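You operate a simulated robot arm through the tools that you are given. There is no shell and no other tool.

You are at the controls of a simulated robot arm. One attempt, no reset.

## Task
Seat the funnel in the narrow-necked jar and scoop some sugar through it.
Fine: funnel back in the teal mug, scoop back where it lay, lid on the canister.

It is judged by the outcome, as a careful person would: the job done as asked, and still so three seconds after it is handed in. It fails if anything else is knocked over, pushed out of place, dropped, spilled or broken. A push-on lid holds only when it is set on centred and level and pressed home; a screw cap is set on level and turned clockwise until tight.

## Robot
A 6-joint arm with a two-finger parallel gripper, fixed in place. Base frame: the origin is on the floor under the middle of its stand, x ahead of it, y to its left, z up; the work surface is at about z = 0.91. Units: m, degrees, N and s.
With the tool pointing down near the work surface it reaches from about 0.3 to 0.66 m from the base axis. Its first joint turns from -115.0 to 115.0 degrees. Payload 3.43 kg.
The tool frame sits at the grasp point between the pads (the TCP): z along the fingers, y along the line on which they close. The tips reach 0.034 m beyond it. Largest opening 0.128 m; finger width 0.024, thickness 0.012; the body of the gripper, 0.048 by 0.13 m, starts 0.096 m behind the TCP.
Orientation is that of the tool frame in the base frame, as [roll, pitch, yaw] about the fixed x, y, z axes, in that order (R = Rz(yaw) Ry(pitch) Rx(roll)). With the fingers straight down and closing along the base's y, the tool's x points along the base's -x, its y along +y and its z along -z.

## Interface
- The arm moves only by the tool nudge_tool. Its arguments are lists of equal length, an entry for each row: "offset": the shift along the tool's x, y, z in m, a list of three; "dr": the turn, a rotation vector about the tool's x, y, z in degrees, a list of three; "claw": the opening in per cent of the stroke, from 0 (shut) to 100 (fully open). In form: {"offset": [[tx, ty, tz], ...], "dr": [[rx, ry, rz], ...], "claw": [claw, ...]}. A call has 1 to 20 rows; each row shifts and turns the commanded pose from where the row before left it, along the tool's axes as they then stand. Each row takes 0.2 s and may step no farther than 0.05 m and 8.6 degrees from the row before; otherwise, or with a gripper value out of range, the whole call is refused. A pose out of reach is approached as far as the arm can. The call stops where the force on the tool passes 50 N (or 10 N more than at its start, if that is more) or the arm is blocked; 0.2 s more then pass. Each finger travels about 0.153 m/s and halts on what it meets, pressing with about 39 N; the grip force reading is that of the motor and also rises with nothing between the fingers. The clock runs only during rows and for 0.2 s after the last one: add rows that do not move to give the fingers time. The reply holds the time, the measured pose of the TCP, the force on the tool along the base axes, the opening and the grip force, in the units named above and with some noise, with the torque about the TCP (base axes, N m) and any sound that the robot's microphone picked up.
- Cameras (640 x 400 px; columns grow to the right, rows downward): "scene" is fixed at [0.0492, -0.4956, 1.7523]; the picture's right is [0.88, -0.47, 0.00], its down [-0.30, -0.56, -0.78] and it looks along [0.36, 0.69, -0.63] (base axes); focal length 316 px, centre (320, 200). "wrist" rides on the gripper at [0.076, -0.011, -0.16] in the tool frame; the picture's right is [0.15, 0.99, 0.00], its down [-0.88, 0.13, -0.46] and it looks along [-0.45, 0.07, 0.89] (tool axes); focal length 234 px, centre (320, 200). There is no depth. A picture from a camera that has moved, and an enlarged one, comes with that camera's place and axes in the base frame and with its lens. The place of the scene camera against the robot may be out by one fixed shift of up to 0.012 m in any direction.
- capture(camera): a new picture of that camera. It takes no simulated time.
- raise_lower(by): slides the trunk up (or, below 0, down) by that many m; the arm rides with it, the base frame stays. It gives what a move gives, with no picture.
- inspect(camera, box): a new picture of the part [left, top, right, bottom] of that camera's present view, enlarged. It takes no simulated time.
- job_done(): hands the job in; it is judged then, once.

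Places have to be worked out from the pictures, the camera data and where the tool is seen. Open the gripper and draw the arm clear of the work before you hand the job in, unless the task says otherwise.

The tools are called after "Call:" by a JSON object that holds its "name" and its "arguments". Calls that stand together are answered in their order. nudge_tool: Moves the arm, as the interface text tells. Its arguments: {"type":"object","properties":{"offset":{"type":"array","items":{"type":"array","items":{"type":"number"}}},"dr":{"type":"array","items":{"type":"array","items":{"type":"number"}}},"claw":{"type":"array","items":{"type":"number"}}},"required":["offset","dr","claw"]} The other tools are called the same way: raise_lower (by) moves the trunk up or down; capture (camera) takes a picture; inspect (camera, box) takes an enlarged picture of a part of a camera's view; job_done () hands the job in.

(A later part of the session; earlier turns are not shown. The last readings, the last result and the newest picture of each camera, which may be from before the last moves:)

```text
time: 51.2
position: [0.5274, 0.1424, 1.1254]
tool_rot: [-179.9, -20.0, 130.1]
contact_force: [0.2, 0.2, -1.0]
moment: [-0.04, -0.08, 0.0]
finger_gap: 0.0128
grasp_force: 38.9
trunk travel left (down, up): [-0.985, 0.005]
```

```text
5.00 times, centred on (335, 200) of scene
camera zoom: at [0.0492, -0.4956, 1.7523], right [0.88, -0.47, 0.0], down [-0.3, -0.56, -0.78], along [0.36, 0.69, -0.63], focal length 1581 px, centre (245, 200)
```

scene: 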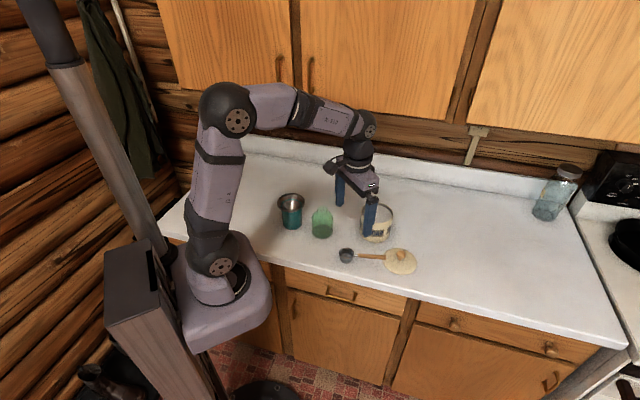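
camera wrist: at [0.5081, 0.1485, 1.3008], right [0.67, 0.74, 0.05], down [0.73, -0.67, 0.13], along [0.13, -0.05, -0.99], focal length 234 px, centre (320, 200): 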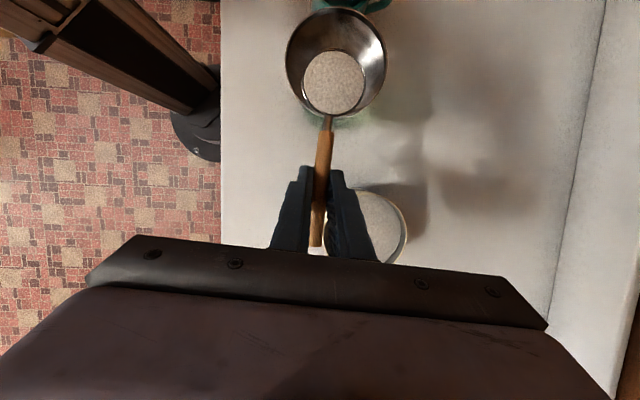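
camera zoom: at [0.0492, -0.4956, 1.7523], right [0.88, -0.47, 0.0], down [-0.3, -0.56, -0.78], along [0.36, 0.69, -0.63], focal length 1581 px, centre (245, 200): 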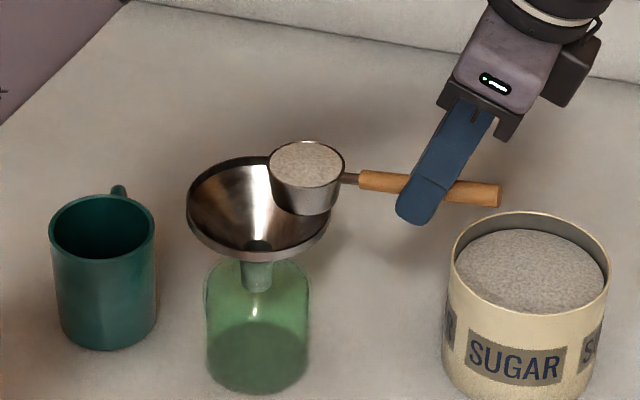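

The cup is laterally centred on the funnel, with its lip about 1 cm short of the middle. I'll start tipping about the lip, 4° per row, to 40° and look.

Call:
{"name": "nudge_tool", "arguments": {"offset": [[0.0041, 0, -0.0068], [0.0041, 0, -0.0068], [0.0041, 0, -0.0068], [0.0041, 0, -0.0068], [0.0041, 0, -0.0068], [0.0041, 0, -0.0068], [0.0041, 0, -0.0068], [0.0041, 0, -0.0068], [0.0041, 0, -0.0068], [0.0041, 0, -0.0068]], "dr": [[0, -4, 0], [0, -4, 0], [0, -4, 0], [0, -4, 0], [0, -4, 0], [0, -4, 0], [0, -4, 0], [0, -4, 0], [0, -4, 0], [0, -4, 0]], "claw": [0, 0, 0, 0, 0, 0, 0, 0, 0, 0]}}

Call:
{"name": "capture", "arguments": {"camera": "wrist"}}

Call:
{"name": "inspect", "arguments": {"camera": "scene", "box": [290, 150, 380, 240]}}

```text
time: 53.4
position: [0.5033, 0.1709, 1.1934]
tool_rot: [-180.0, 20.2, 129.9]
contact_force: [0.2, -0.2, -0.9]
moment: [-0.03, -0.03, 0.0]
finger_gap: 0.0126
grasp_force: 39.5
trunk travel left (down, up): [-0.985, 0.005]
```

```text
taken
camera wrist: at [0.4138, 0.261, 1.3175], right [0.67, 0.74, -0.05], down [0.53, -0.43, 0.73], along [0.52, -0.52, -0.68], focal length 234 px, centre (320, 200)
```

wrist: 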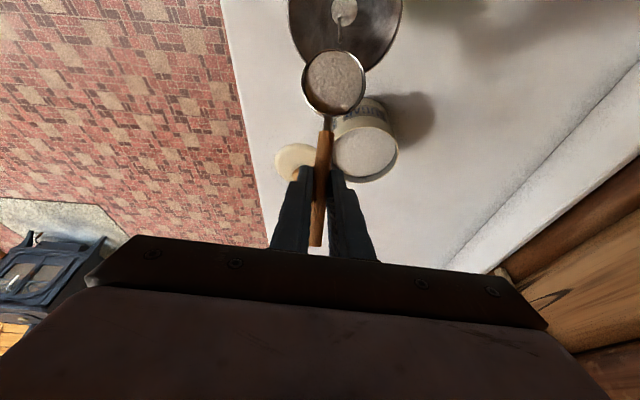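

```text
4.44 times, centred on (335, 195) of scene
camera zoom: at [0.0492, -0.4956, 1.7523], right [0.88, -0.47, 0.0], down [-0.3, -0.56, -0.78], along [0.36, 0.69, -0.63], focal length 1406 px, centre (253, 222)
```

zoom: 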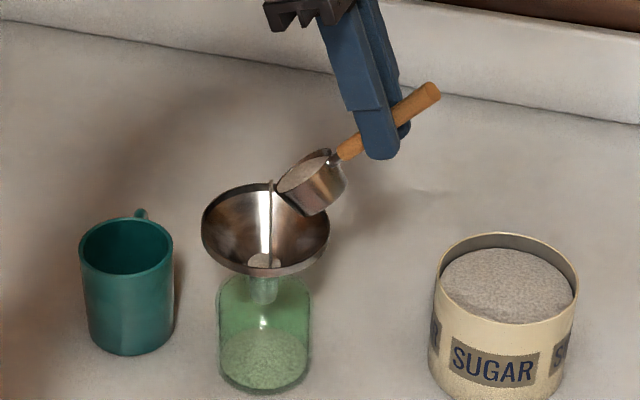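

A thin stream is falling into the funnel's centre and sugar already shows in the jar. I'll keep tipping about the lip to 80°.

Call:
{"name": "nudge_tool", "arguments": {"offset": [[0, 0, 0], [0.0041, 0, -0.0068], [0.0041, 0, -0.0068], [0.0041, 0, -0.0068], [0.0041, 0, -0.0068], [0.0041, 0, -0.0068], [0.0041, 0, -0.0068], [0.0041, 0, -0.0068], [0.0041, 0, -0.0068], [0.0041, 0, -0.0068], [0.0041, 0, -0.0068], [0, 0, 0]], "dr": [[0, 0, 0], [0, -4, 0], [0, -4, 0], [0, -4, 0], [0, -4, 0], [0, -4, 0], [0, -4, 0], [0, -4, 0], [0, -4, 0], [0, -4, 0], [0, -4, 0], [0, 0, 0]], "claw": [0, 0, 0, 0, 0, 0, 0, 0, 0, 0, 0, 0]}}

Call:
{"name": "capture", "arguments": {"camera": "wrist"}}

Call:
{"name": "inspect", "arguments": {"camera": "scene", "box": [290, 150, 380, 240]}}

```text
time: 56.0
position: [0.457, 0.2267, 1.2215]
tool_rot: [-179.9, 59.9, 129.9]
contact_force: [0.7, -0.1, -0.3]
moment: [-0.01, 0.01, -0.04]
finger_gap: 0.0126
grasp_force: 39.4
trunk travel left (down, up): [-0.985, 0.005]
```

```text
taken
camera wrist: at [0.3347, 0.3545, 1.2349], right [0.71, 0.69, -0.13], down [0.13, 0.05, 0.99], along [0.69, -0.72, -0.05], focal length 234 px, centre (320, 200)
```

wrist: 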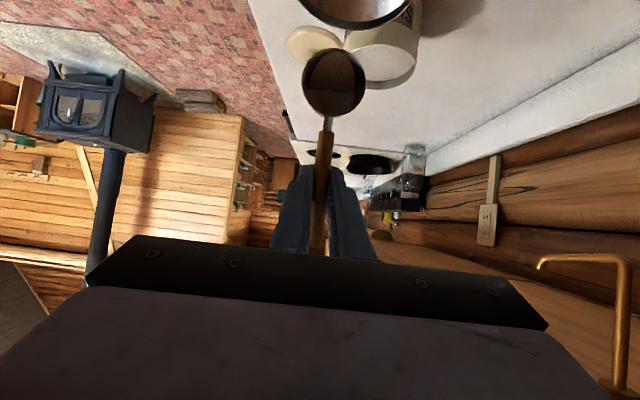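

```text
4.44 times, centred on (335, 195) of scene
camera zoom: at [0.0492, -0.4956, 1.7523], right [0.88, -0.47, 0.0], down [-0.3, -0.56, -0.78], along [0.36, 0.69, -0.63], focal length 1406 px, centre (253, 222)
```

zoom: 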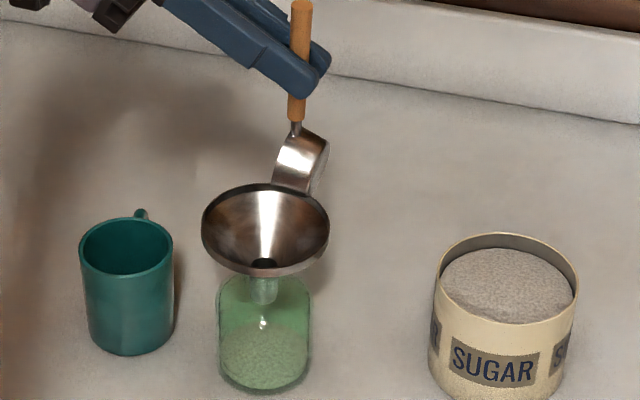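

The jar now holds a good layer of sugar and the funnel looks empty. I'll check what is left in the cup and funnel.

Call:
{"name": "inspect", "arguments": {"camera": "wrist", "box": [280, 30, 390, 130]}}

Call:
{"name": "inspect", "arguments": {"camera": "scene", "box": [325, 170, 370, 240]}}

```text
4.00 times, centred on (335, 80) of wrist
camera zoom: at [0.3347, 0.3545, 1.2349], right [0.71, 0.69, -0.13], down [0.13, 0.05, 0.99], along [0.69, -0.72, -0.05], focal length 937 px, centre (260, 680)
```

zoom: 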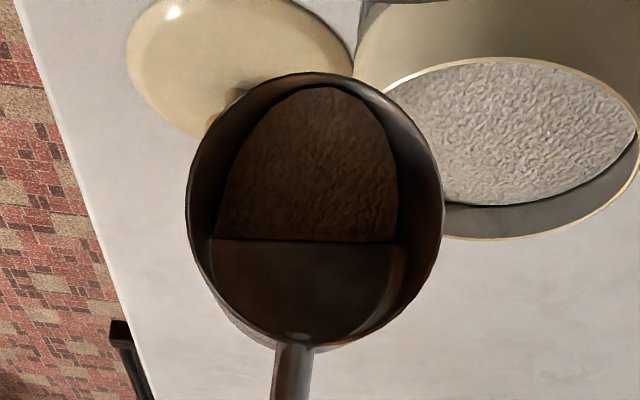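

```text
5.71 times, centred on (348, 205) of scene
camera zoom: at [0.0492, -0.4956, 1.7523], right [0.88, -0.47, 0.0], down [-0.3, -0.56, -0.78], along [0.36, 0.69, -0.63], focal length 1807 px, centre (163, 171)
```

zoom: 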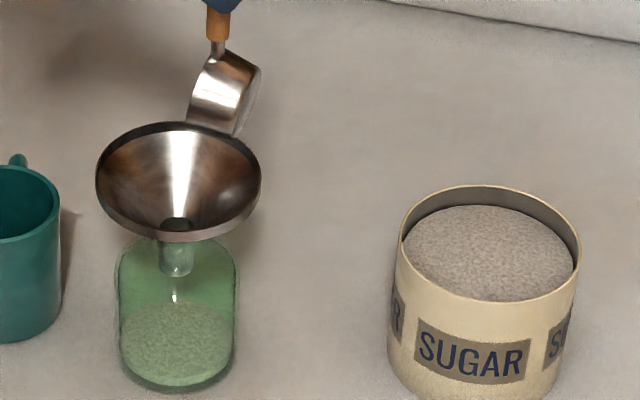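

A wedge of sugar still lies against the cup's lower wall, so I need a steeper tip. I'll continue about the lip to 120°.

Call:
{"name": "nudge_tool", "arguments": {"offset": [[0.0041, 0, -0.0068], [0.0041, 0, -0.0068], [0.0041, 0, -0.0068], [0.0041, 0, -0.0068], [0.0041, 0, -0.0068], [0.0041, 0, -0.0068], [0.0041, 0, -0.0068], [0.0041, 0, -0.0068], [0, 0, 0]], "dr": [[0, -4, 0], [0, -4, 0], [0, -4, 0], [0, -4, 0], [0, -4, 0], [0, -4, 0], [0, -4, 0], [0, -4, 0], [0, 0, 0]], "claw": [0, 0, 0, 0, 0, 0, 0, 0, 0]}}

Call:
{"name": "inspect", "arguments": {"camera": "wrist", "box": [280, 30, 390, 130]}}

Call:
{"name": "inspect", "arguments": {"camera": "scene", "box": [290, 150, 380, 240]}}

```text
time: 58.0
position: [0.418, 0.2723, 1.2053]
tool_rot: [1.5, 87.9, -48.4]
contact_force: [0.3, -0.1, -1.7]
moment: [0.03, 0.05, -0.01]
finger_gap: 0.0127
grasp_force: 38.6
trunk travel left (down, up): [-0.985, 0.005]
```

```text
4.00 times, centred on (335, 80) of wrist
camera zoom: at [0.3079, 0.3862, 1.1238], right [0.76, 0.63, -0.15], down [-0.21, 0.46, 0.86], along [0.61, -0.63, 0.48], focal length 937 px, centre (260, 680)
```

zoom: 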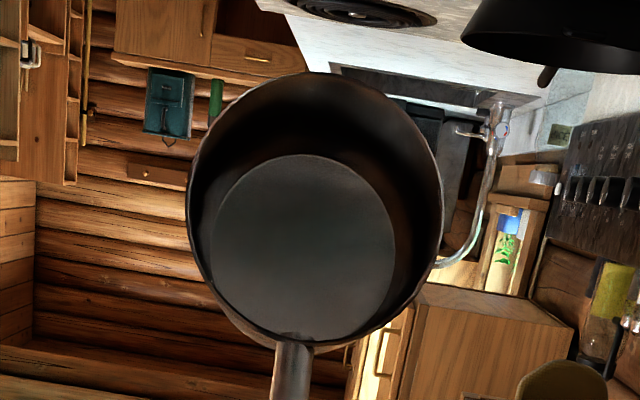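

```text
4.44 times, centred on (335, 195) of scene
camera zoom: at [0.0492, -0.4956, 1.7523], right [0.88, -0.47, 0.0], down [-0.3, -0.56, -0.78], along [0.36, 0.69, -0.63], focal length 1406 px, centre (253, 222)
```

zoom: 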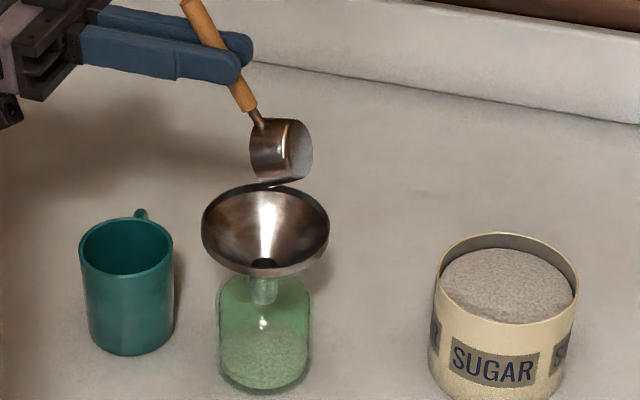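

The cup is empty now (its bare floor shows), the funnel is clear and the sugar is in the jar. I'll roll the scoop back to level about the same lip point.

Call:
{"name": "nudge_tool", "arguments": {"offset": [[0, 0, 0], [-0.0067, 0, 0.0144], [-0.0067, 0, 0.0144], [-0.0067, 0, 0.0144], [-0.0067, 0, 0.0144], [-0.0067, 0, 0.0144], [-0.0067, 0, 0.0144], [-0.0067, 0, 0.0144], [-0.0067, 0, 0.0144], [-0.0067, 0, 0.0144], [-0.0067, 0, 0.0144], [-0.0067, 0, 0.0144], [-0.0067, 0, 0.0144], [-0.0067, 0, 0.0144], [-0.0067, 0, 0.0144], [0, 0, 0]], "dr": [[0, 0, 0], [0, 8, 0], [0, 8, 0], [0, 8, 0], [0, 8, 0], [0, 8, 0], [0, 8, 0], [0, 8, 0], [0, 8, 0], [0, 8, 0], [0, 8, 0], [0, 8, 0], [0, 8, 0], [0, 8, 0], [0, 8, 0], [0, 0, 0]], "claw": [0, 0, 0, 0, 0, 0, 0, 0, 0, 0, 0, 0, 0, 0, 0, 0]}}

Call:
{"name": "capture", "arguments": {"camera": "wrist"}}

Call:
{"name": "inspect", "arguments": {"camera": "scene", "box": [280, 150, 420, 260]}}

```text
time: 61.4
position: [0.5261, 0.1418, 1.1256]
tool_rot: [180.0, -20.0, 129.9]
contact_force: [0.4, 0.4, -0.6]
moment: [-0.04, 0.0, -0.02]
finger_gap: 0.0124
grasp_force: 38.7
trunk travel left (down, up): [-0.985, 0.005]
```

```text
taken
camera wrist: at [0.507, 0.1482, 1.3007], right [0.67, 0.74, 0.05], down [0.73, -0.67, 0.13], along [0.13, -0.05, -0.99], focal length 234 px, centre (320, 200)
```

wrist: 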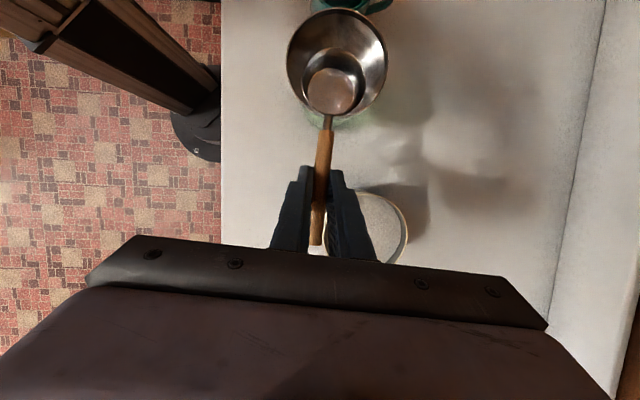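

```text
3.64 times, centred on (350, 205) of scene
camera zoom: at [0.0492, -0.4956, 1.7523], right [0.88, -0.47, 0.0], down [-0.3, -0.56, -0.78], along [0.36, 0.69, -0.63], focal length 1150 px, centre (211, 182)
```

zoom: 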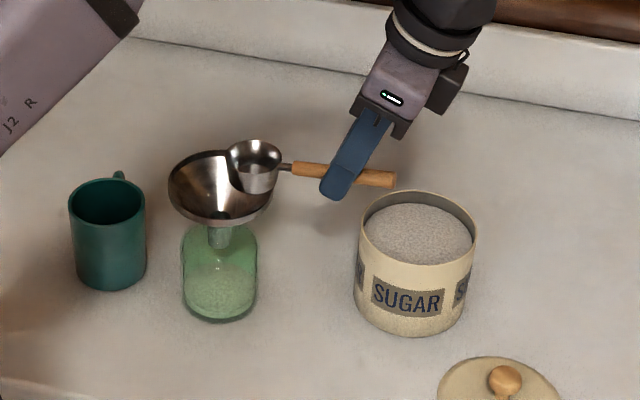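

The scoop is level and empty. I'll lift it clear, turn it back to its original heading of 139.6° and carry it above the spot where it lay.

Call:
{"name": "nudge_tool", "arguments": {"offset": [[0.006, 0, -0.0165], [0.006, 0, -0.0164], [0, 0, 0], [0, 0, 0], [-0.0175, -0.0213, -0.0064], [-0.0175, -0.0213, -0.0064], [-0.0175, -0.0213, -0.0064], [-0.0174, -0.0214, -0.0062], [0, 0, 0]], "dr": [[0, 0, 0], [0, 0, 0], [1.642, 0, -4.511], [1.642, 0, -4.511], [0, 0, 0], [0, 0, 0], [0, 0, 0], [0, 0, 0], [0, 0, 0]], "claw": [0, 0, 0, 0, 0, 0, 0, 0, 0]}}

Call:
{"name": "capture", "arguments": {"camera": "wrist"}}

```text
time: 63.4
position: [0.5293, 0.0325, 1.161]
tool_rot: [-180.0, -20.0, 139.7]
contact_force: [0.2, 0.1, -1.9]
moment: [-0.03, -0.03, 0.0]
finger_gap: 0.0128
grasp_force: 38.7
trunk travel left (down, up): [-0.985, 0.005]
```

```text
taken
camera wrist: at [0.5093, 0.0333, 1.3369], right [0.54, 0.84, 0.05], down [0.83, -0.54, 0.13], along [0.13, -0.03, -0.99], focal length 234 px, centre (320, 200)
```

wrist: 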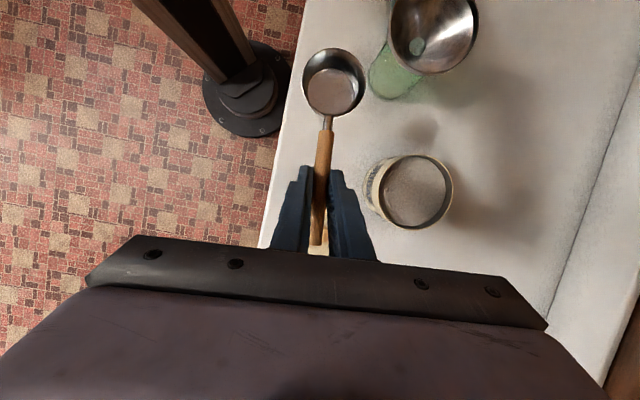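

The TCP is about 2 mm off the original grasp line; I'll correct that while going straight down to 3 cm above, then check.

Call:
{"name": "nudge_tool", "arguments": {"offset": [[-0.012, -0.0005, 0.033], [-0.012, -0.0005, 0.033], [-0.012, -0.0004, 0.033], [-0.012, -0.0004, 0.033], [-0.012, -0.0004, 0.033], [0, 0, 0], [0, 0, 0]], "dr": [[0, 0, 0], [0, 0, 0], [0, 0, 0], [0, 0, 0], [0, 0, 0], [0, 0, 0], [0, 0, 0]], "claw": [0, 0, 0, 0, 0, 0, 0]}}

Call:
{"name": "capture", "arguments": {"camera": "wrist"}}

Call:
{"name": "inspect", "arguments": {"camera": "scene", "box": [330, 210, 430, 290]}}

```text
time: 65.0
position: [0.5272, 0.0273, 0.9849]
tool_rot: [-180.0, -19.9, 139.5]
contact_force: [0.1, 0.5, -0.1]
moment: [-0.05, -0.02, 0.03]
finger_gap: 0.0127
grasp_force: 38.8
trunk travel left (down, up): [-0.985, 0.005]
```

```text
taken
camera wrist: at [0.5076, 0.029, 1.1598], right [0.54, 0.84, 0.05], down [0.83, -0.54, 0.13], along [0.13, -0.03, -0.99], focal length 234 px, centre (320, 200)
```

wrist: 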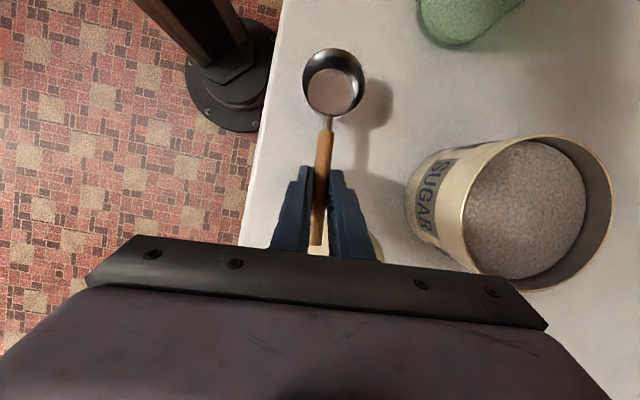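

```text
5.00 times, centred on (380, 250) of scene
camera zoom: at [0.0492, -0.4956, 1.7523], right [0.88, -0.47, 0.0], down [-0.3, -0.56, -0.78], along [0.36, 0.69, -0.63], focal length 1581 px, centre (20, -50)
```

zoom: 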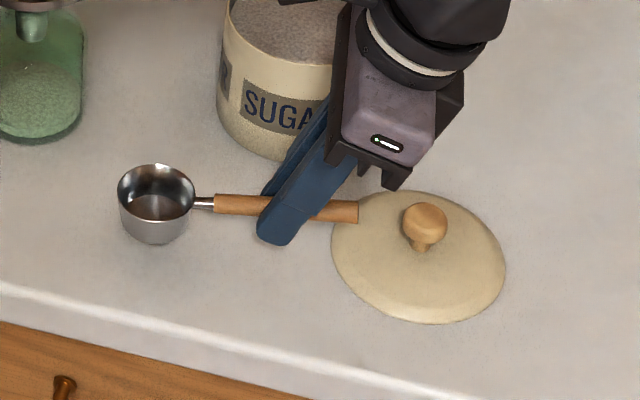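

Scoop ready to set down; I shift by +2.7 mm in y to match the original place and lower the last 2.5 cm gently.

Call:
{"name": "nudge_tool", "arguments": {"offset": [[-0.0023, 0.0011, 0.008], [-0.0023, 0.001, 0.008], [-0.0017, 0, 0.0052], [-0.0007, 0, 0.0019], [0, 0, 0]], "dr": [[0, 0, 0], [0, 0, 0], [0, 0, 0], [0, 0, 0], [0, 0, 0]], "claw": [0, 0, 0, 0, 0]}}

Call:
{"name": "inspect", "arguments": {"camera": "scene", "box": [330, 235, 430, 290]}}

Call:
{"name": "inspect", "arguments": {"camera": "wrist", "box": [240, 40, 400, 240]}}

```text
time: 66.2
position: [0.5271, 0.0321, 0.9603]
tool_rot: [-180.0, -20.0, 139.6]
contact_force: [-0.4, -0.2, 0.2]
moment: [-0.05, -0.04, 0.01]
finger_gap: 0.0127
grasp_force: 39.4
trunk travel left (down, up): [-0.985, 0.005]
```

```text
6.40 times, centred on (380, 262) of scene
camera zoom: at [0.0492, -0.4956, 1.7523], right [0.88, -0.47, 0.0], down [-0.3, -0.56, -0.78], along [0.36, 0.69, -0.63], focal length 2024 px, centre (-64, -200)
```

zoom: 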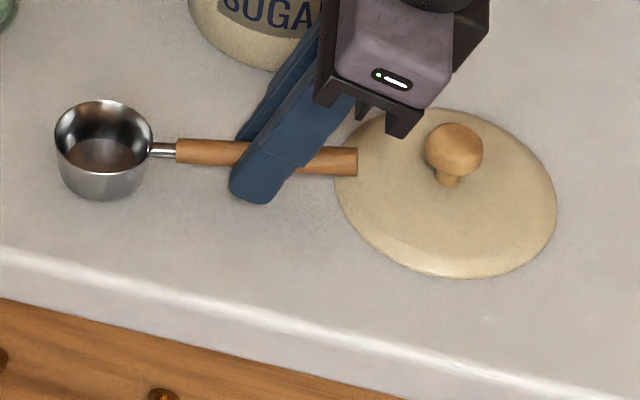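

```text
2.00 times, centred on (320, 140) of wrist
camera zoom: at [0.5076, 0.0332, 1.1356], right [0.54, 0.84, 0.05], down [0.83, -0.54, 0.13], along [0.13, -0.03, -0.99], focal length 468 px, centre (320, 320)
```

zoom: 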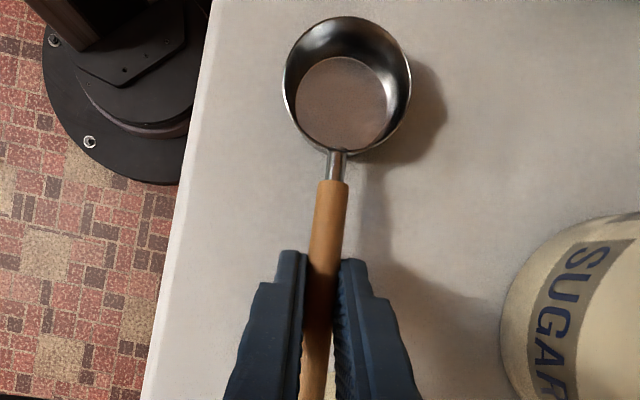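

Compared with the first picture the scoop is within about 2 mm, but still about 3 mm above the counter. I'll lower it to contact.

Call:
{"name": "nudge_tool", "arguments": {"offset": [[-0.0006, -0.0008, 0.0014], [-0.0005, 0, 0.0014], [0, 0, 0], [0, 0, 0]], "dr": [[0, 0, 0], [0, 0, 0], [0, 0, 0], [0, 0, 0]], "claw": [0, 0, 0, 0]}}

Call:
{"name": "inspect", "arguments": {"camera": "scene", "box": [330, 235, 430, 290]}}

```text
time: 67.2
position: [0.5277, 0.0302, 0.9594]
tool_rot: [179.9, -20.0, 139.6]
contact_force: [1.0, 0.9, 13.5]
moment: [0.82, 0.92, -0.09]
finger_gap: 0.0128
grasp_force: 39.0
trunk travel left (down, up): [-0.985, 0.005]
```

```text
6.40 times, centred on (380, 262) of scene
camera zoom: at [0.0492, -0.4956, 1.7523], right [0.88, -0.47, 0.0], down [-0.3, -0.56, -0.78], along [0.36, 0.69, -0.63], focal length 2024 px, centre (-64, -200)
```

zoom: 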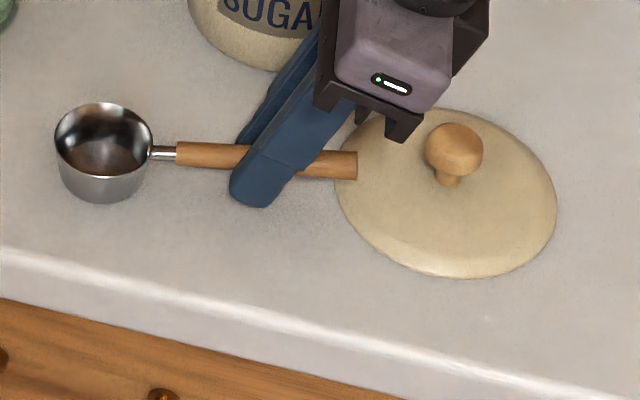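

Contact at 13.5 N: the cup stands on the counter, within 1–2 mm of its original spot. I'll ease off slightly and open gradually.

Call:
{"name": "nudge_tool", "arguments": {"offset": [[0.0003, 0, -0.0009], [0, 0, 0], [0, 0, 0], [0, 0, 0], [0, 0, 0], [0, 0, 0], [0, 0, 0]], "dr": [[0, 0, 0], [0, 0, 0], [0, 0, 0], [0, 0, 0], [0, 0, 0], [0, 0, 0], [0, 0, 0]], "claw": [0, 10.5, 12, 15, 22, 32, 40]}}

Call:
{"name": "inspect", "arguments": {"camera": "scene", "box": [330, 235, 430, 290]}}

Call:
{"name": "inspect", "arguments": {"camera": "wrist", "box": [240, 40, 400, 240]}}

```text
time: 68.8
position: [0.5261, 0.0305, 0.9579]
tool_rot: [179.9, -19.9, 139.6]
contact_force: [-0.4, -0.7, -0.1]
moment: [0.01, 0.02, -0.02]
finger_gap: 0.051
grasp_force: 0.1
trunk travel left (down, up): [-0.985, 0.005]
```

```text
6.40 times, centred on (380, 262) of scene
camera zoom: at [0.0492, -0.4956, 1.7523], right [0.88, -0.47, 0.0], down [-0.3, -0.56, -0.78], along [0.36, 0.69, -0.63], focal length 2024 px, centre (-64, -200)
```

zoom: 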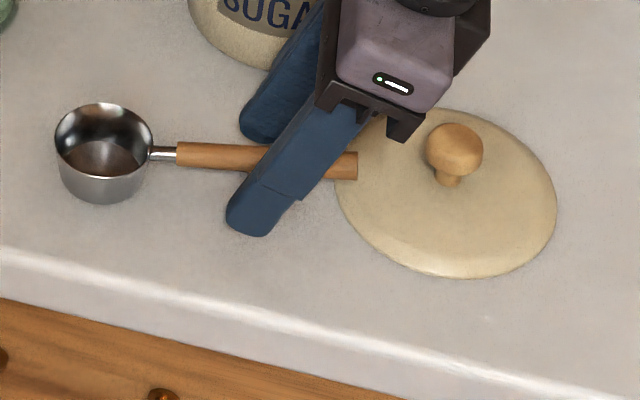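

```text
2.00 times, centred on (320, 140) of wrist
camera zoom: at [0.5077, 0.0321, 1.1338], right [0.54, 0.84, 0.05], down [0.83, -0.54, 0.13], along [0.13, -0.03, -0.99], focal length 468 px, centre (320, 320)
```

zoom: 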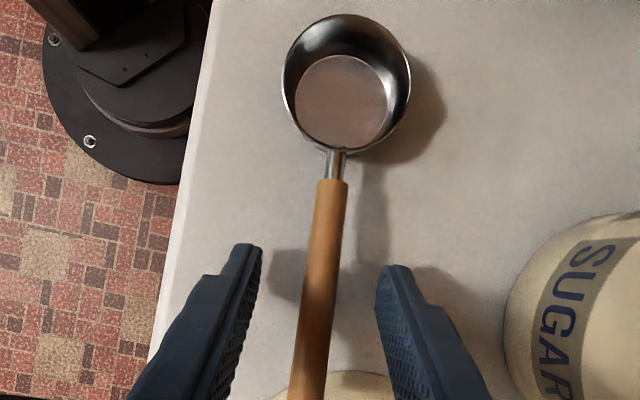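

Released cleanly; the scoop stands as before. I'll rise straight up, bring the tool vertical and turn to yaw 180 for picking the lid by its knob.

Call:
{"name": "nudge_tool", "arguments": {"offset": [[0.0068, 0, -0.0188], [0.0128, 0, -0.0352], [0.0128, 0, -0.0352], [0.0128, 0, -0.0352], [0.0128, 0, -0.0352], [0, 0, 0], [0, 0, 0], [0, 0, 0], [0, 0, 0], [0, 0, 0], [0, 0, 0], [0, 0, 0], [0, 0, 0], [0, 0, 0]], "dr": [[0, 0, 0], [0, 0, 0], [0, 0, 0], [0, 0, 0], [0, 0, 0], [0, -6.67, 0], [0, -6.67, 0], [0, -6.66, 0], [0, 0, -8.08], [0, 0, -8.08], [0, 0, -8.08], [0, 0, -8.08], [0, 0, -8.08], [0, 0, 0]], "claw": [40, 40, 40, 40, 40, 40, 40, 40, 40, 40, 40, 40, 40, 40]}}

Call:
{"name": "capture", "arguments": {"camera": "wrist"}}

Call:
{"name": "capture", "arguments": {"camera": "scene"}}

```text
time: 71.8
position: [0.5266, 0.0298, 1.1275]
tool_rot: [-179.9, 0.0, 180.0]
contact_force: [-0.7, -0.3, 0.1]
moment: [0.02, 0.0, 0.08]
finger_gap: 0.0512
grasp_force: 0.0
trunk travel left (down, up): [-0.985, 0.005]
```

```text
taken
camera wrist: at [0.4521, 0.0182, 1.2877], right [-0.15, 0.99, 0.0], down [0.88, 0.13, 0.46], along [0.45, 0.07, -0.89], focal length 234 px, centre (320, 200)
```

wrist: 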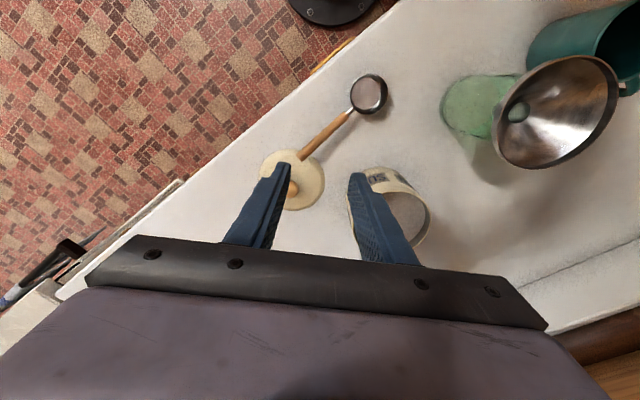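

```text
taken
```

scene: 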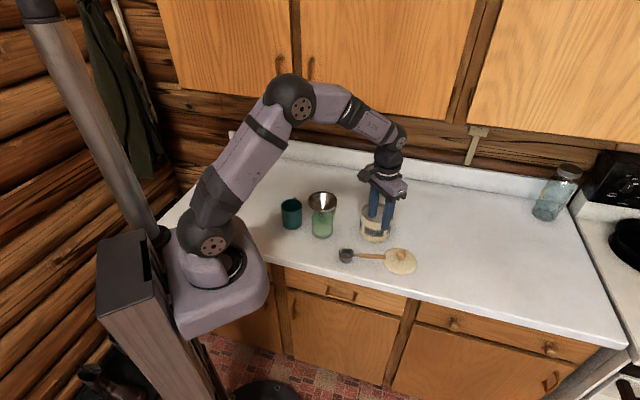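

The scoop lies exactly as at the start, and the funnel and jar are steady. Triangulation puts the knob at about (0.6145, -0.006, 0.944). I'll move above it and check the alignment.

Call:
{"name": "nudge_tool", "arguments": {"offset": [[-0.0292, -0.0118, 0.02], [-0.0292, -0.0118, 0.02], [-0.0293, -0.0117, 0.02], [0, 0, 0]], "dr": [[0, 0, 0], [0, 0, 0], [0, 0, 0], [0, 0, 0]], "claw": [45, 45, 45, 45]}}

Call:
{"name": "capture", "arguments": {"camera": "wrist"}}

Call:
{"name": "inspect", "arguments": {"camera": "wrist", "box": [220, 90, 420, 250]}}

Call:
{"name": "inspect", "arguments": {"camera": "scene", "box": [350, 200, 450, 290]}}

```text
time: 72.8
position: [0.6152, -0.0049, 1.0694]
tool_rot: [179.9, 0.0, -180.0]
contact_force: [-0.1, -0.8, -0.3]
moment: [-0.02, -0.01, 0.0]
finger_gap: 0.0576
grasp_force: 0.0
trunk travel left (down, up): [-0.985, 0.005]
```

```text
taken
camera wrist: at [0.5391, -0.0159, 1.2286], right [-0.15, 0.99, 0.0], down [0.88, 0.13, 0.46], along [0.45, 0.07, -0.89], focal length 234 px, centre (320, 200)
```

wrist: 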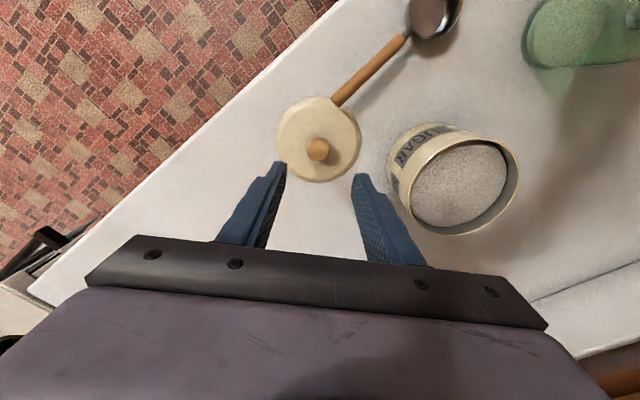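

```text
2.50 times, centred on (320, 170) of wrist
camera zoom: at [0.5391, -0.0159, 1.2286], right [-0.15, 0.99, 0.0], down [0.88, 0.13, 0.46], along [0.45, 0.07, -0.89], focal length 585 px, centre (320, 275)
```

zoom: 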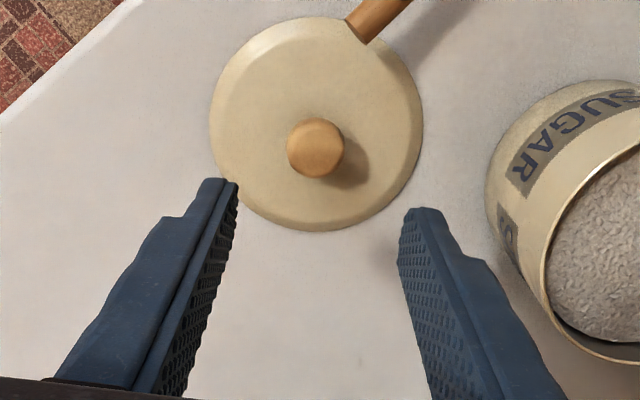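

```text
4.44 times, centred on (400, 245) of scene
camera zoom: at [0.0492, -0.4956, 1.7523], right [0.88, -0.47, 0.0], down [-0.3, -0.56, -0.78], along [0.36, 0.69, -0.63], focal length 1406 px, centre (-36, 0)
```

zoom: 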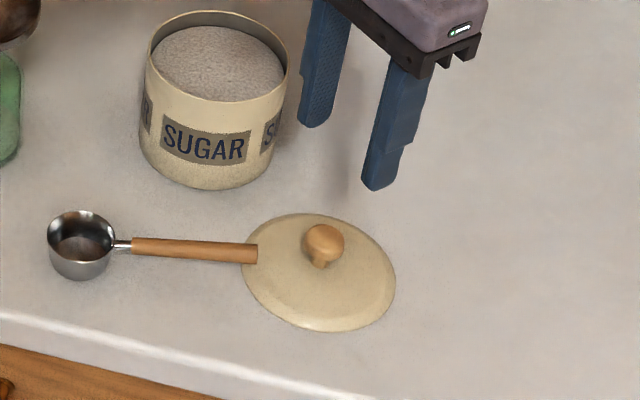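

The knob is at (0.6143, -0.0065) and the lid radius is 0.057. Before picking it, I want the canister's centre to about 1 mm for the fit, so I'll turn to yaw 90 and hold the camera straight above the canister.

Call:
{"name": "nudge_tool", "arguments": {"offset": [[0, 0, -0.04], [0, 0, 0], [0, 0, 0], [0, 0, 0], [0, 0, 0], [0, 0, 0], [0, 0, 0], [0, 0, 0], [0, 0, 0], [0, 0, 0], [0, 0, 0], [0, 0, 0], [0.0375, 0.0075, 0], [0.0375, 0.0075, 0], [0, 0, 0]], "dr": [[0, 0, 0], [0, 0, 8.18], [0, 0, 8.18], [0, 0, 8.18], [0, 0, 8.18], [0, 0, 8.18], [0, 0, 8.18], [0, 0, 8.18], [0, 0, 8.18], [0, 0, 8.18], [0, 0, 8.18], [0, 0, 8.2], [0, 0, 0], [0, 0, 0], [0, 0, 0]], "claw": [45, 45, 45, 45, 45, 45, 45, 45, 45, 45, 45, 45, 45, 45, 45]}}

Call:
{"name": "inspect", "arguments": {"camera": "wrist", "box": [220, 0, 420, 160]}}

```text
time: 76.0
position: [0.6311, 0.0724, 1.1072]
tool_rot: [180.0, 0.0, 89.8]
contact_force: [-0.4, 0.1, 0.3]
moment: [0.02, 0.02, 0.02]
finger_gap: 0.0578
grasp_force: 0.0
trunk travel left (down, up): [-0.985, 0.005]
```

```text
2.50 times, centred on (320, 80) of wrist
camera zoom: at [0.6194, 0.1478, 1.2666], right [0.99, 0.15, 0.0], down [0.13, -0.88, 0.46], along [0.07, -0.45, -0.89], focal length 585 px, centre (320, 500)
```

zoom: 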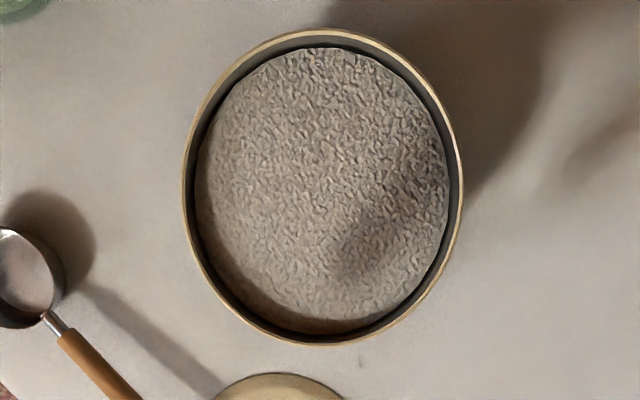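

The overhead view puts the canister centre at (0.6207, 0.1461) with an outer radius of 0.055–0.056, just under the lid's 0.057. I go back above the knob at yaw 180.

Call:
{"name": "nudge_tool", "arguments": {"offset": [[-0.0392, -0.008, 0], [-0.0391, -0.0081, 0], [0, 0, 0], [0, 0, 0], [0, 0, 0], [0, 0, 0], [0, 0, 0], [0, 0, 0], [0, 0, 0], [0, 0, 0], [0, 0, 0], [0, 0, 0], [0, 0, 0], [0, 0, 0.04], [0, 0, 0]], "dr": [[0, 0, 0], [0, 0, 0], [0, 0, -8.18], [0, 0, -8.18], [0, 0, -8.18], [0, 0, -8.18], [0, 0, -8.18], [0, 0, -8.18], [0, 0, -8.18], [0, 0, -8.18], [0, 0, -8.18], [0, 0, -8.18], [0, 0, -8.2], [0, 0, 0], [0, 0, 0]], "claw": [45, 45, 45, 45, 45, 45, 45, 45, 45, 45, 45, 45, 45, 45, 45]}}

Call:
{"name": "inspect", "arguments": {"camera": "wrist", "box": [220, 90, 420, 250]}}

```text
time: 79.2
position: [0.612, -0.0118, 1.0671]
tool_rot: [-179.9, 0.1, -179.8]
contact_force: [0.4, -0.3, 0.7]
moment: [-0.03, -0.03, -0.03]
finger_gap: 0.0576
grasp_force: 0.0
trunk travel left (down, up): [-0.985, 0.005]
```

```text
2.50 times, centred on (320, 170) of wrist
camera zoom: at [0.537, -0.0219, 1.2272], right [-0.15, 0.99, 0.0], down [0.88, 0.13, 0.46], along [0.45, 0.07, -0.89], focal length 585 px, centre (320, 275)
```

zoom: 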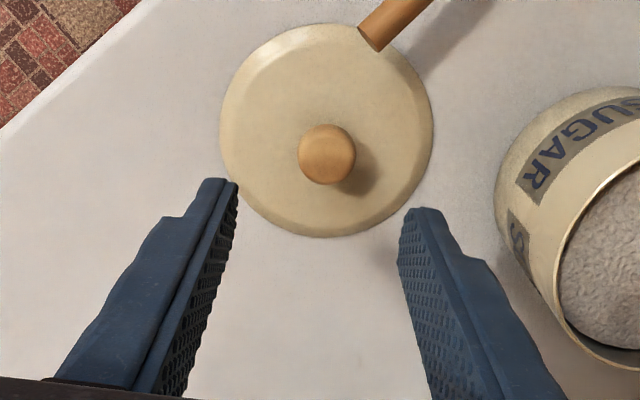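

The knob is at (0.614, -0.0067), about 4 mm off the present TCP; I'll correct that and descend to just above the knob.

Call:
{"name": "nudge_tool", "arguments": {"offset": [[-0.001, 0.0042, 0.0], [0, 0, 0.024], [0, 0, 0.024], [0, 0, 0.024], [0, 0, 0]], "dr": [[0, 0, 0], [0, 0, 0], [0, 0, 0], [0, 0, 0], [0, 0, 0]], "claw": [45, 45, 45, 45, 45]}}

Call:
{"name": "inspect", "arguments": {"camera": "wrist", "box": [220, 90, 420, 250]}}

Call:
{"name": "inspect", "arguments": {"camera": "scene", "box": [360, 210, 440, 280]}}

```text
time: 80.4
position: [0.6163, -0.0058, 0.9945]
tool_rot: [-180.0, 0.1, 180.0]
contact_force: [-0.6, 0.8, -0.5]
moment: [-0.01, 0.03, -0.01]
finger_gap: 0.0575
grasp_force: 0.1
trunk travel left (down, up): [-0.985, 0.005]
```

```text
2.50 times, centred on (320, 170) of wrist
camera zoom: at [0.5393, -0.0165, 1.1551], right [-0.15, 0.99, 0.0], down [0.88, 0.13, 0.46], along [0.45, 0.07, -0.89], focal length 585 px, centre (320, 275)
```

zoom: 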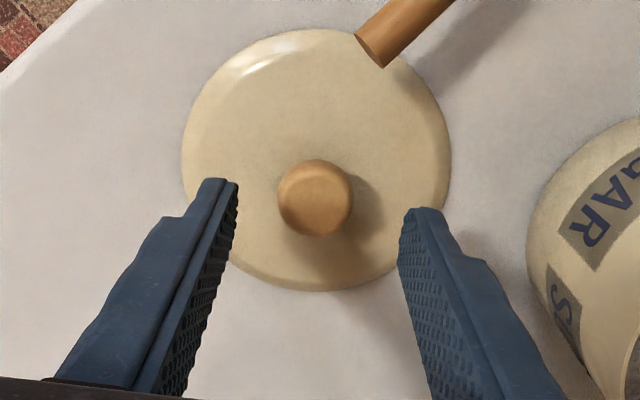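

```text
5.71 times, centred on (400, 245) of scene
camera zoom: at [0.0492, -0.4956, 1.7523], right [0.88, -0.47, 0.0], down [-0.3, -0.56, -0.78], along [0.36, 0.69, -0.63], focal length 1807 px, centre (-137, -57)
```

zoom: 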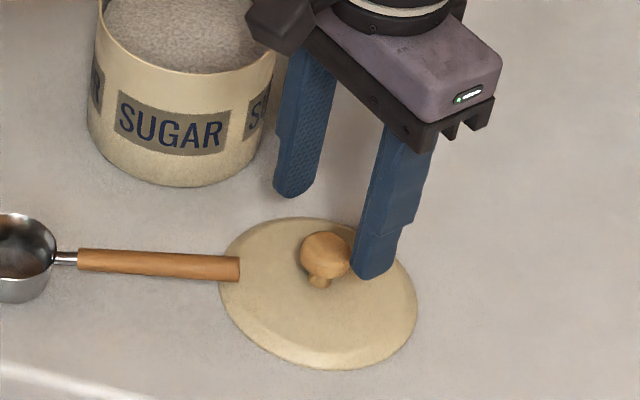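

The knob is well centred (1–1.5 mm to trim). I'll descend to TCP z ≈ 0.962, which keeps the tips about 9 mm above the lid surface.

Call:
{"name": "nudge_tool", "arguments": {"offset": [[0.001, -0.0014, 0.011], [0, 0, 0.011], [0, 0, 0.011], [0, 0, 0]], "dr": [[0, 0, 0], [0, 0, 0], [0, 0, 0], [0, 0, 0]], "claw": [45, 45, 45, 45]}}

Call:
{"name": "inspect", "arguments": {"camera": "wrist", "box": [220, 90, 420, 250]}}

Call:
{"name": "inspect", "arguments": {"camera": "scene", "box": [370, 230, 430, 280]}}

```text
time: 81.4
position: [0.6144, -0.0061, 0.9641]
tool_rot: [179.9, 0.0, 180.0]
contact_force: [0.1, 0.4, 0.4]
moment: [-0.02, -0.01, 0.0]
finger_gap: 0.0574
grasp_force: 0.0
trunk travel left (down, up): [-0.985, 0.005]
```

```text
2.50 times, centred on (320, 170) of wrist
camera zoom: at [0.5385, -0.0175, 1.1229], right [-0.15, 0.99, 0.0], down [0.88, 0.13, 0.46], along [0.45, 0.07, -0.89], focal length 585 px, centre (320, 275)
```

zoom: 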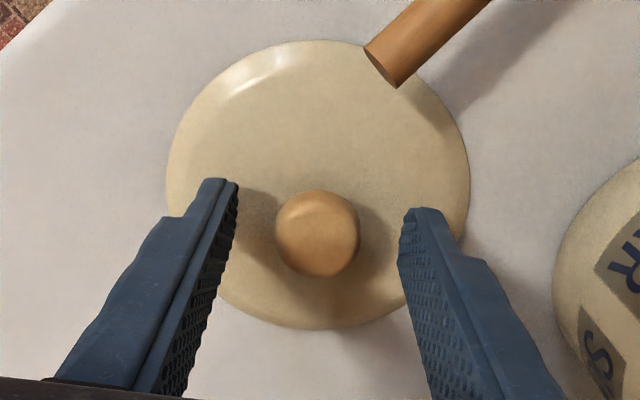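

```text
8.00 times, centred on (400, 255) of scene
camera zoom: at [0.0492, -0.4956, 1.7523], right [0.88, -0.47, 0.0], down [-0.3, -0.56, -0.78], along [0.36, 0.69, -0.63], focal length 2530 px, centre (-320, -240)
```

zoom: 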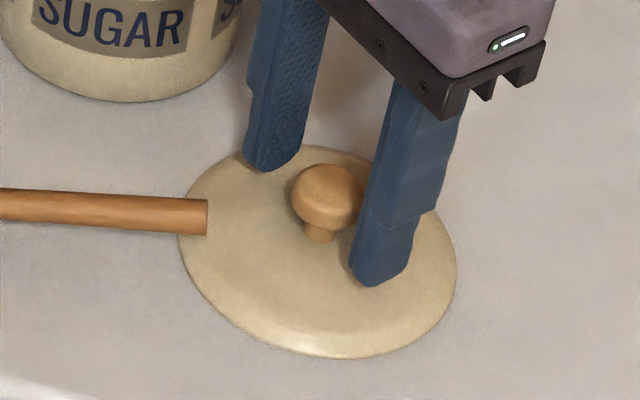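

The fingers straddle the knob with their tips just above the lid. I'll close slowly.

Call:
{"name": "nudge_tool", "arguments": {"offset": [[0, 0, 0], [0, 0, 0], [0, 0, 0], [0, 0, 0], [0, 0, 0], [0, 0, 0]], "dr": [[0, 0, 0], [0, 0, 0], [0, 0, 0], [0, 0, 0], [0, 0, 0], [0, 0, 0]], "claw": [34, 28, 24, 20, 12, 5]}}

Call:
{"name": "inspect", "arguments": {"camera": "wrist", "box": [220, 90, 420, 250]}}

Call:
{"name": "inspect", "arguments": {"camera": "scene", "box": [370, 230, 430, 280]}}

```text
time: 82.8
position: [0.6142, -0.0063, 0.9635]
tool_rot: [180.0, 0.0, 180.0]
contact_force: [-0.1, 0.2, 0.2]
moment: [0.01, -0.03, -0.04]
finger_gap: 0.028
grasp_force: 38.8
trunk travel left (down, up): [-0.985, 0.005]
```

```text
2.50 times, centred on (320, 170) of wrist
camera zoom: at [0.5386, -0.0176, 1.1229], right [-0.15, 0.99, 0.0], down [0.88, 0.13, 0.46], along [0.45, 0.07, -0.89], focal length 585 px, centre (320, 275)
```

zoom: 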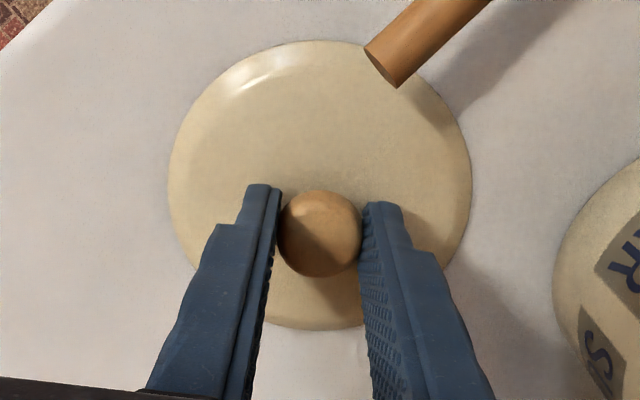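

```text
8.00 times, centred on (400, 255) of scene
camera zoom: at [0.0492, -0.4956, 1.7523], right [0.88, -0.47, 0.0], down [-0.3, -0.56, -0.78], along [0.36, 0.69, -0.63], focal length 2530 px, centre (-320, -240)
```

zoom: 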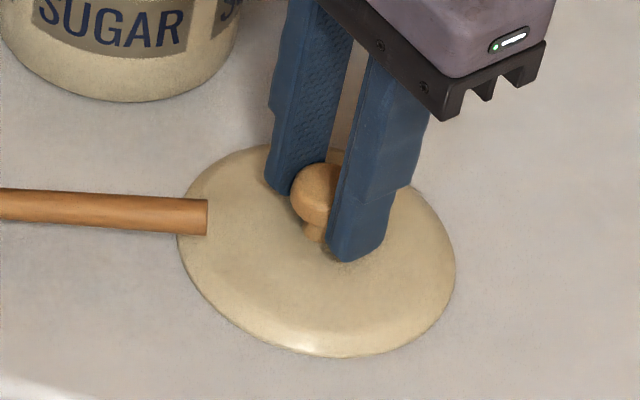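

Gripped at 0.028 m. I'll lift the lid just 8 mm, staying under the scoop's handle, and check that it comes up level.

Call:
{"name": "nudge_tool", "arguments": {"offset": [[0, 0, -0.003], [0, 0, -0.003], [0, 0, -0.002], [0, 0, 0]], "dr": [[0, 0, 0], [0, 0, 0], [0, 0, 0], [0, 0, 0]], "claw": [5, 5, 5, 5]}}

Call:
{"name": "inspect", "arguments": {"camera": "wrist", "box": [220, 90, 420, 250]}}

Call:
{"name": "inspect", "arguments": {"camera": "scene", "box": [370, 230, 430, 280]}}

```text
time: 83.8
position: [0.6146, -0.005, 0.972]
tool_rot: [180.0, 0.0, -179.9]
contact_force: [-0.8, -1.5, -1.0]
moment: [-0.01, -0.04, 0.0]
finger_gap: 0.028
grasp_force: 39.2
trunk travel left (down, up): [-0.985, 0.005]
```

```text
2.50 times, centred on (320, 170) of wrist
camera zoom: at [0.5388, -0.0176, 1.1306], right [-0.15, 0.99, 0.0], down [0.88, 0.13, 0.46], along [0.45, 0.07, -0.89], focal length 585 px, centre (320, 275)
```

zoom: 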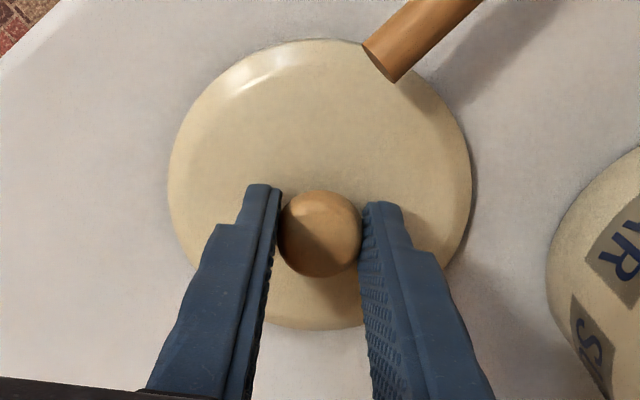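

```text
8.00 times, centred on (400, 255) of scene
camera zoom: at [0.0492, -0.4956, 1.7523], right [0.88, -0.47, 0.0], down [-0.3, -0.56, -0.78], along [0.36, 0.69, -0.63], focal length 2530 px, centre (-320, -240)
```

zoom: 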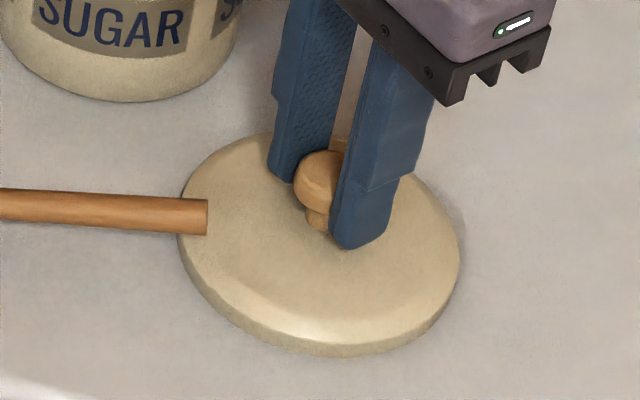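

The lid comes up level and the knob hasn't moved in the pads; its centre is within 1 mm of the TCP. I'll slide it out from under the handle (3 cm away), then lift it to z ≈ 1.10.

Call:
{"name": "nudge_tool", "arguments": {"offset": [[-0.0077, -0.0065, 0], [-0.0077, -0.0065, 0], [-0.0076, -0.0064, 0], [0, 0, -0.02], [0, 0, -0.025], [0, 0, -0.03], [0, 0, -0.03], [0, 0, -0.025], [0, 0, 0]], "dr": [[0, 0, 0], [0, 0, 0], [0, 0, 0], [0, 0, 0], [0, 0, 0], [0, 0, 0], [0, 0, 0], [0, 0, 0], [0, 0, 0]], "claw": [5, 5, 5, 5, 5, 5, 5, 5, 5]}}

Call:
{"name": "capture", "arguments": {"camera": "wrist"}}

Call:
{"name": "inspect", "arguments": {"camera": "scene", "box": [330, 160, 450, 290]}}

```text
time: 85.8
position: [0.6383, -0.0267, 1.1016]
tool_rot: [-180.0, 0.1, 179.9]
contact_force: [0.4, 0.4, 0.1]
moment: [0.0, 0.0, 0.05]
finger_gap: 0.028
grasp_force: 38.5
trunk travel left (down, up): [-0.985, 0.005]
```

```text
taken
camera wrist: at [0.5626, -0.0366, 1.2604], right [-0.15, 0.99, 0.0], down [0.88, 0.13, 0.46], along [0.45, 0.07, -0.89], focal length 234 px, centre (320, 200)
```

wrist: 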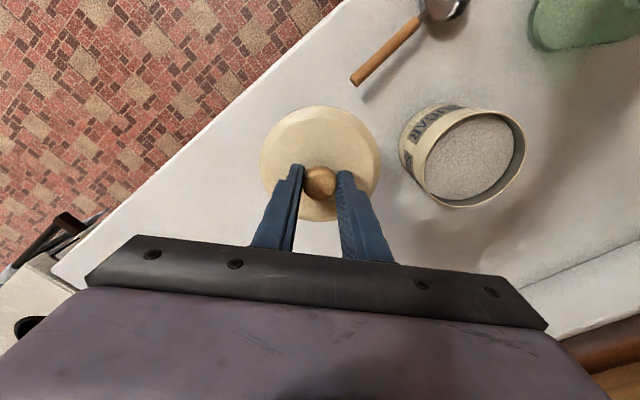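

```text
3.08 times, centred on (390, 225) of scene
camera zoom: at [0.0492, -0.4956, 1.7523], right [0.88, -0.47, 0.0], down [-0.3, -0.56, -0.78], along [0.36, 0.69, -0.63], focal length 973 px, centre (105, 123)
```

zoom: 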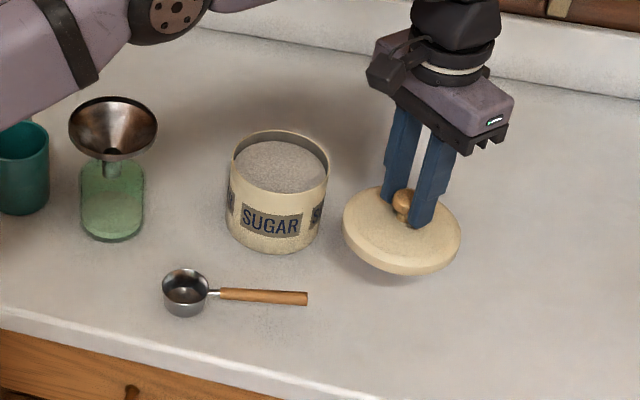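

The lid is clear of the scoop, held level, and the scoop hasn't moved. I notice faint speckles on the counter where the lid lay, so I'll take a close look before going on.

Call:
{"name": "inspect", "arguments": {"camera": "scene", "box": [360, 245, 430, 285]}}

Call:
{"name": "inspect", "arguments": {"camera": "scene", "box": [395, 210, 460, 260]}}

```text
9.14 times, centred on (395, 265) of scene
camera zoom: at [0.0492, -0.4956, 1.7523], right [0.88, -0.47, 0.0], down [-0.3, -0.56, -0.78], along [0.36, 0.69, -0.63], focal length 2892 px, centre (-366, -394)
```

zoom: 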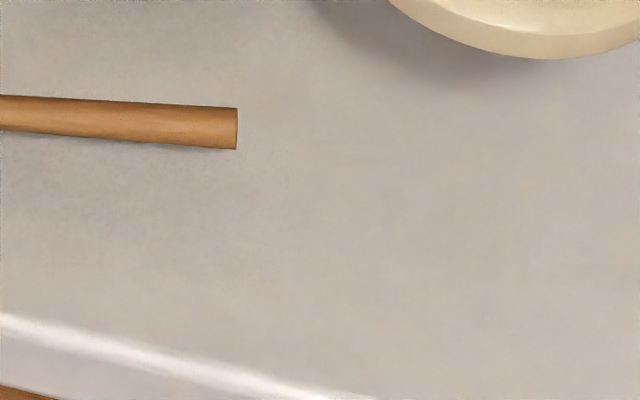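

```text
8.00 times, centred on (428, 235) of scene
camera zoom: at [0.0492, -0.4956, 1.7523], right [0.88, -0.47, 0.0], down [-0.3, -0.56, -0.78], along [0.36, 0.69, -0.63], focal length 2530 px, centre (-540, -80)
```

zoom: 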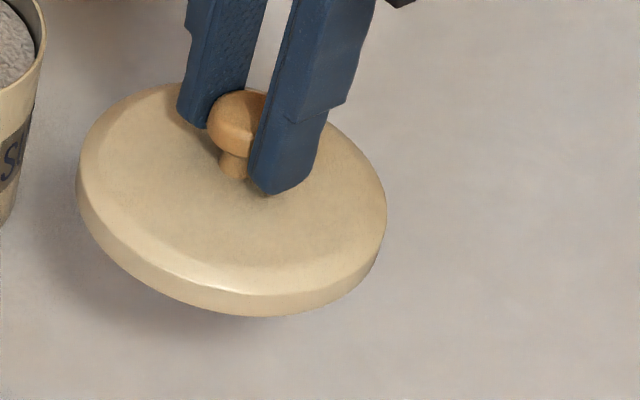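

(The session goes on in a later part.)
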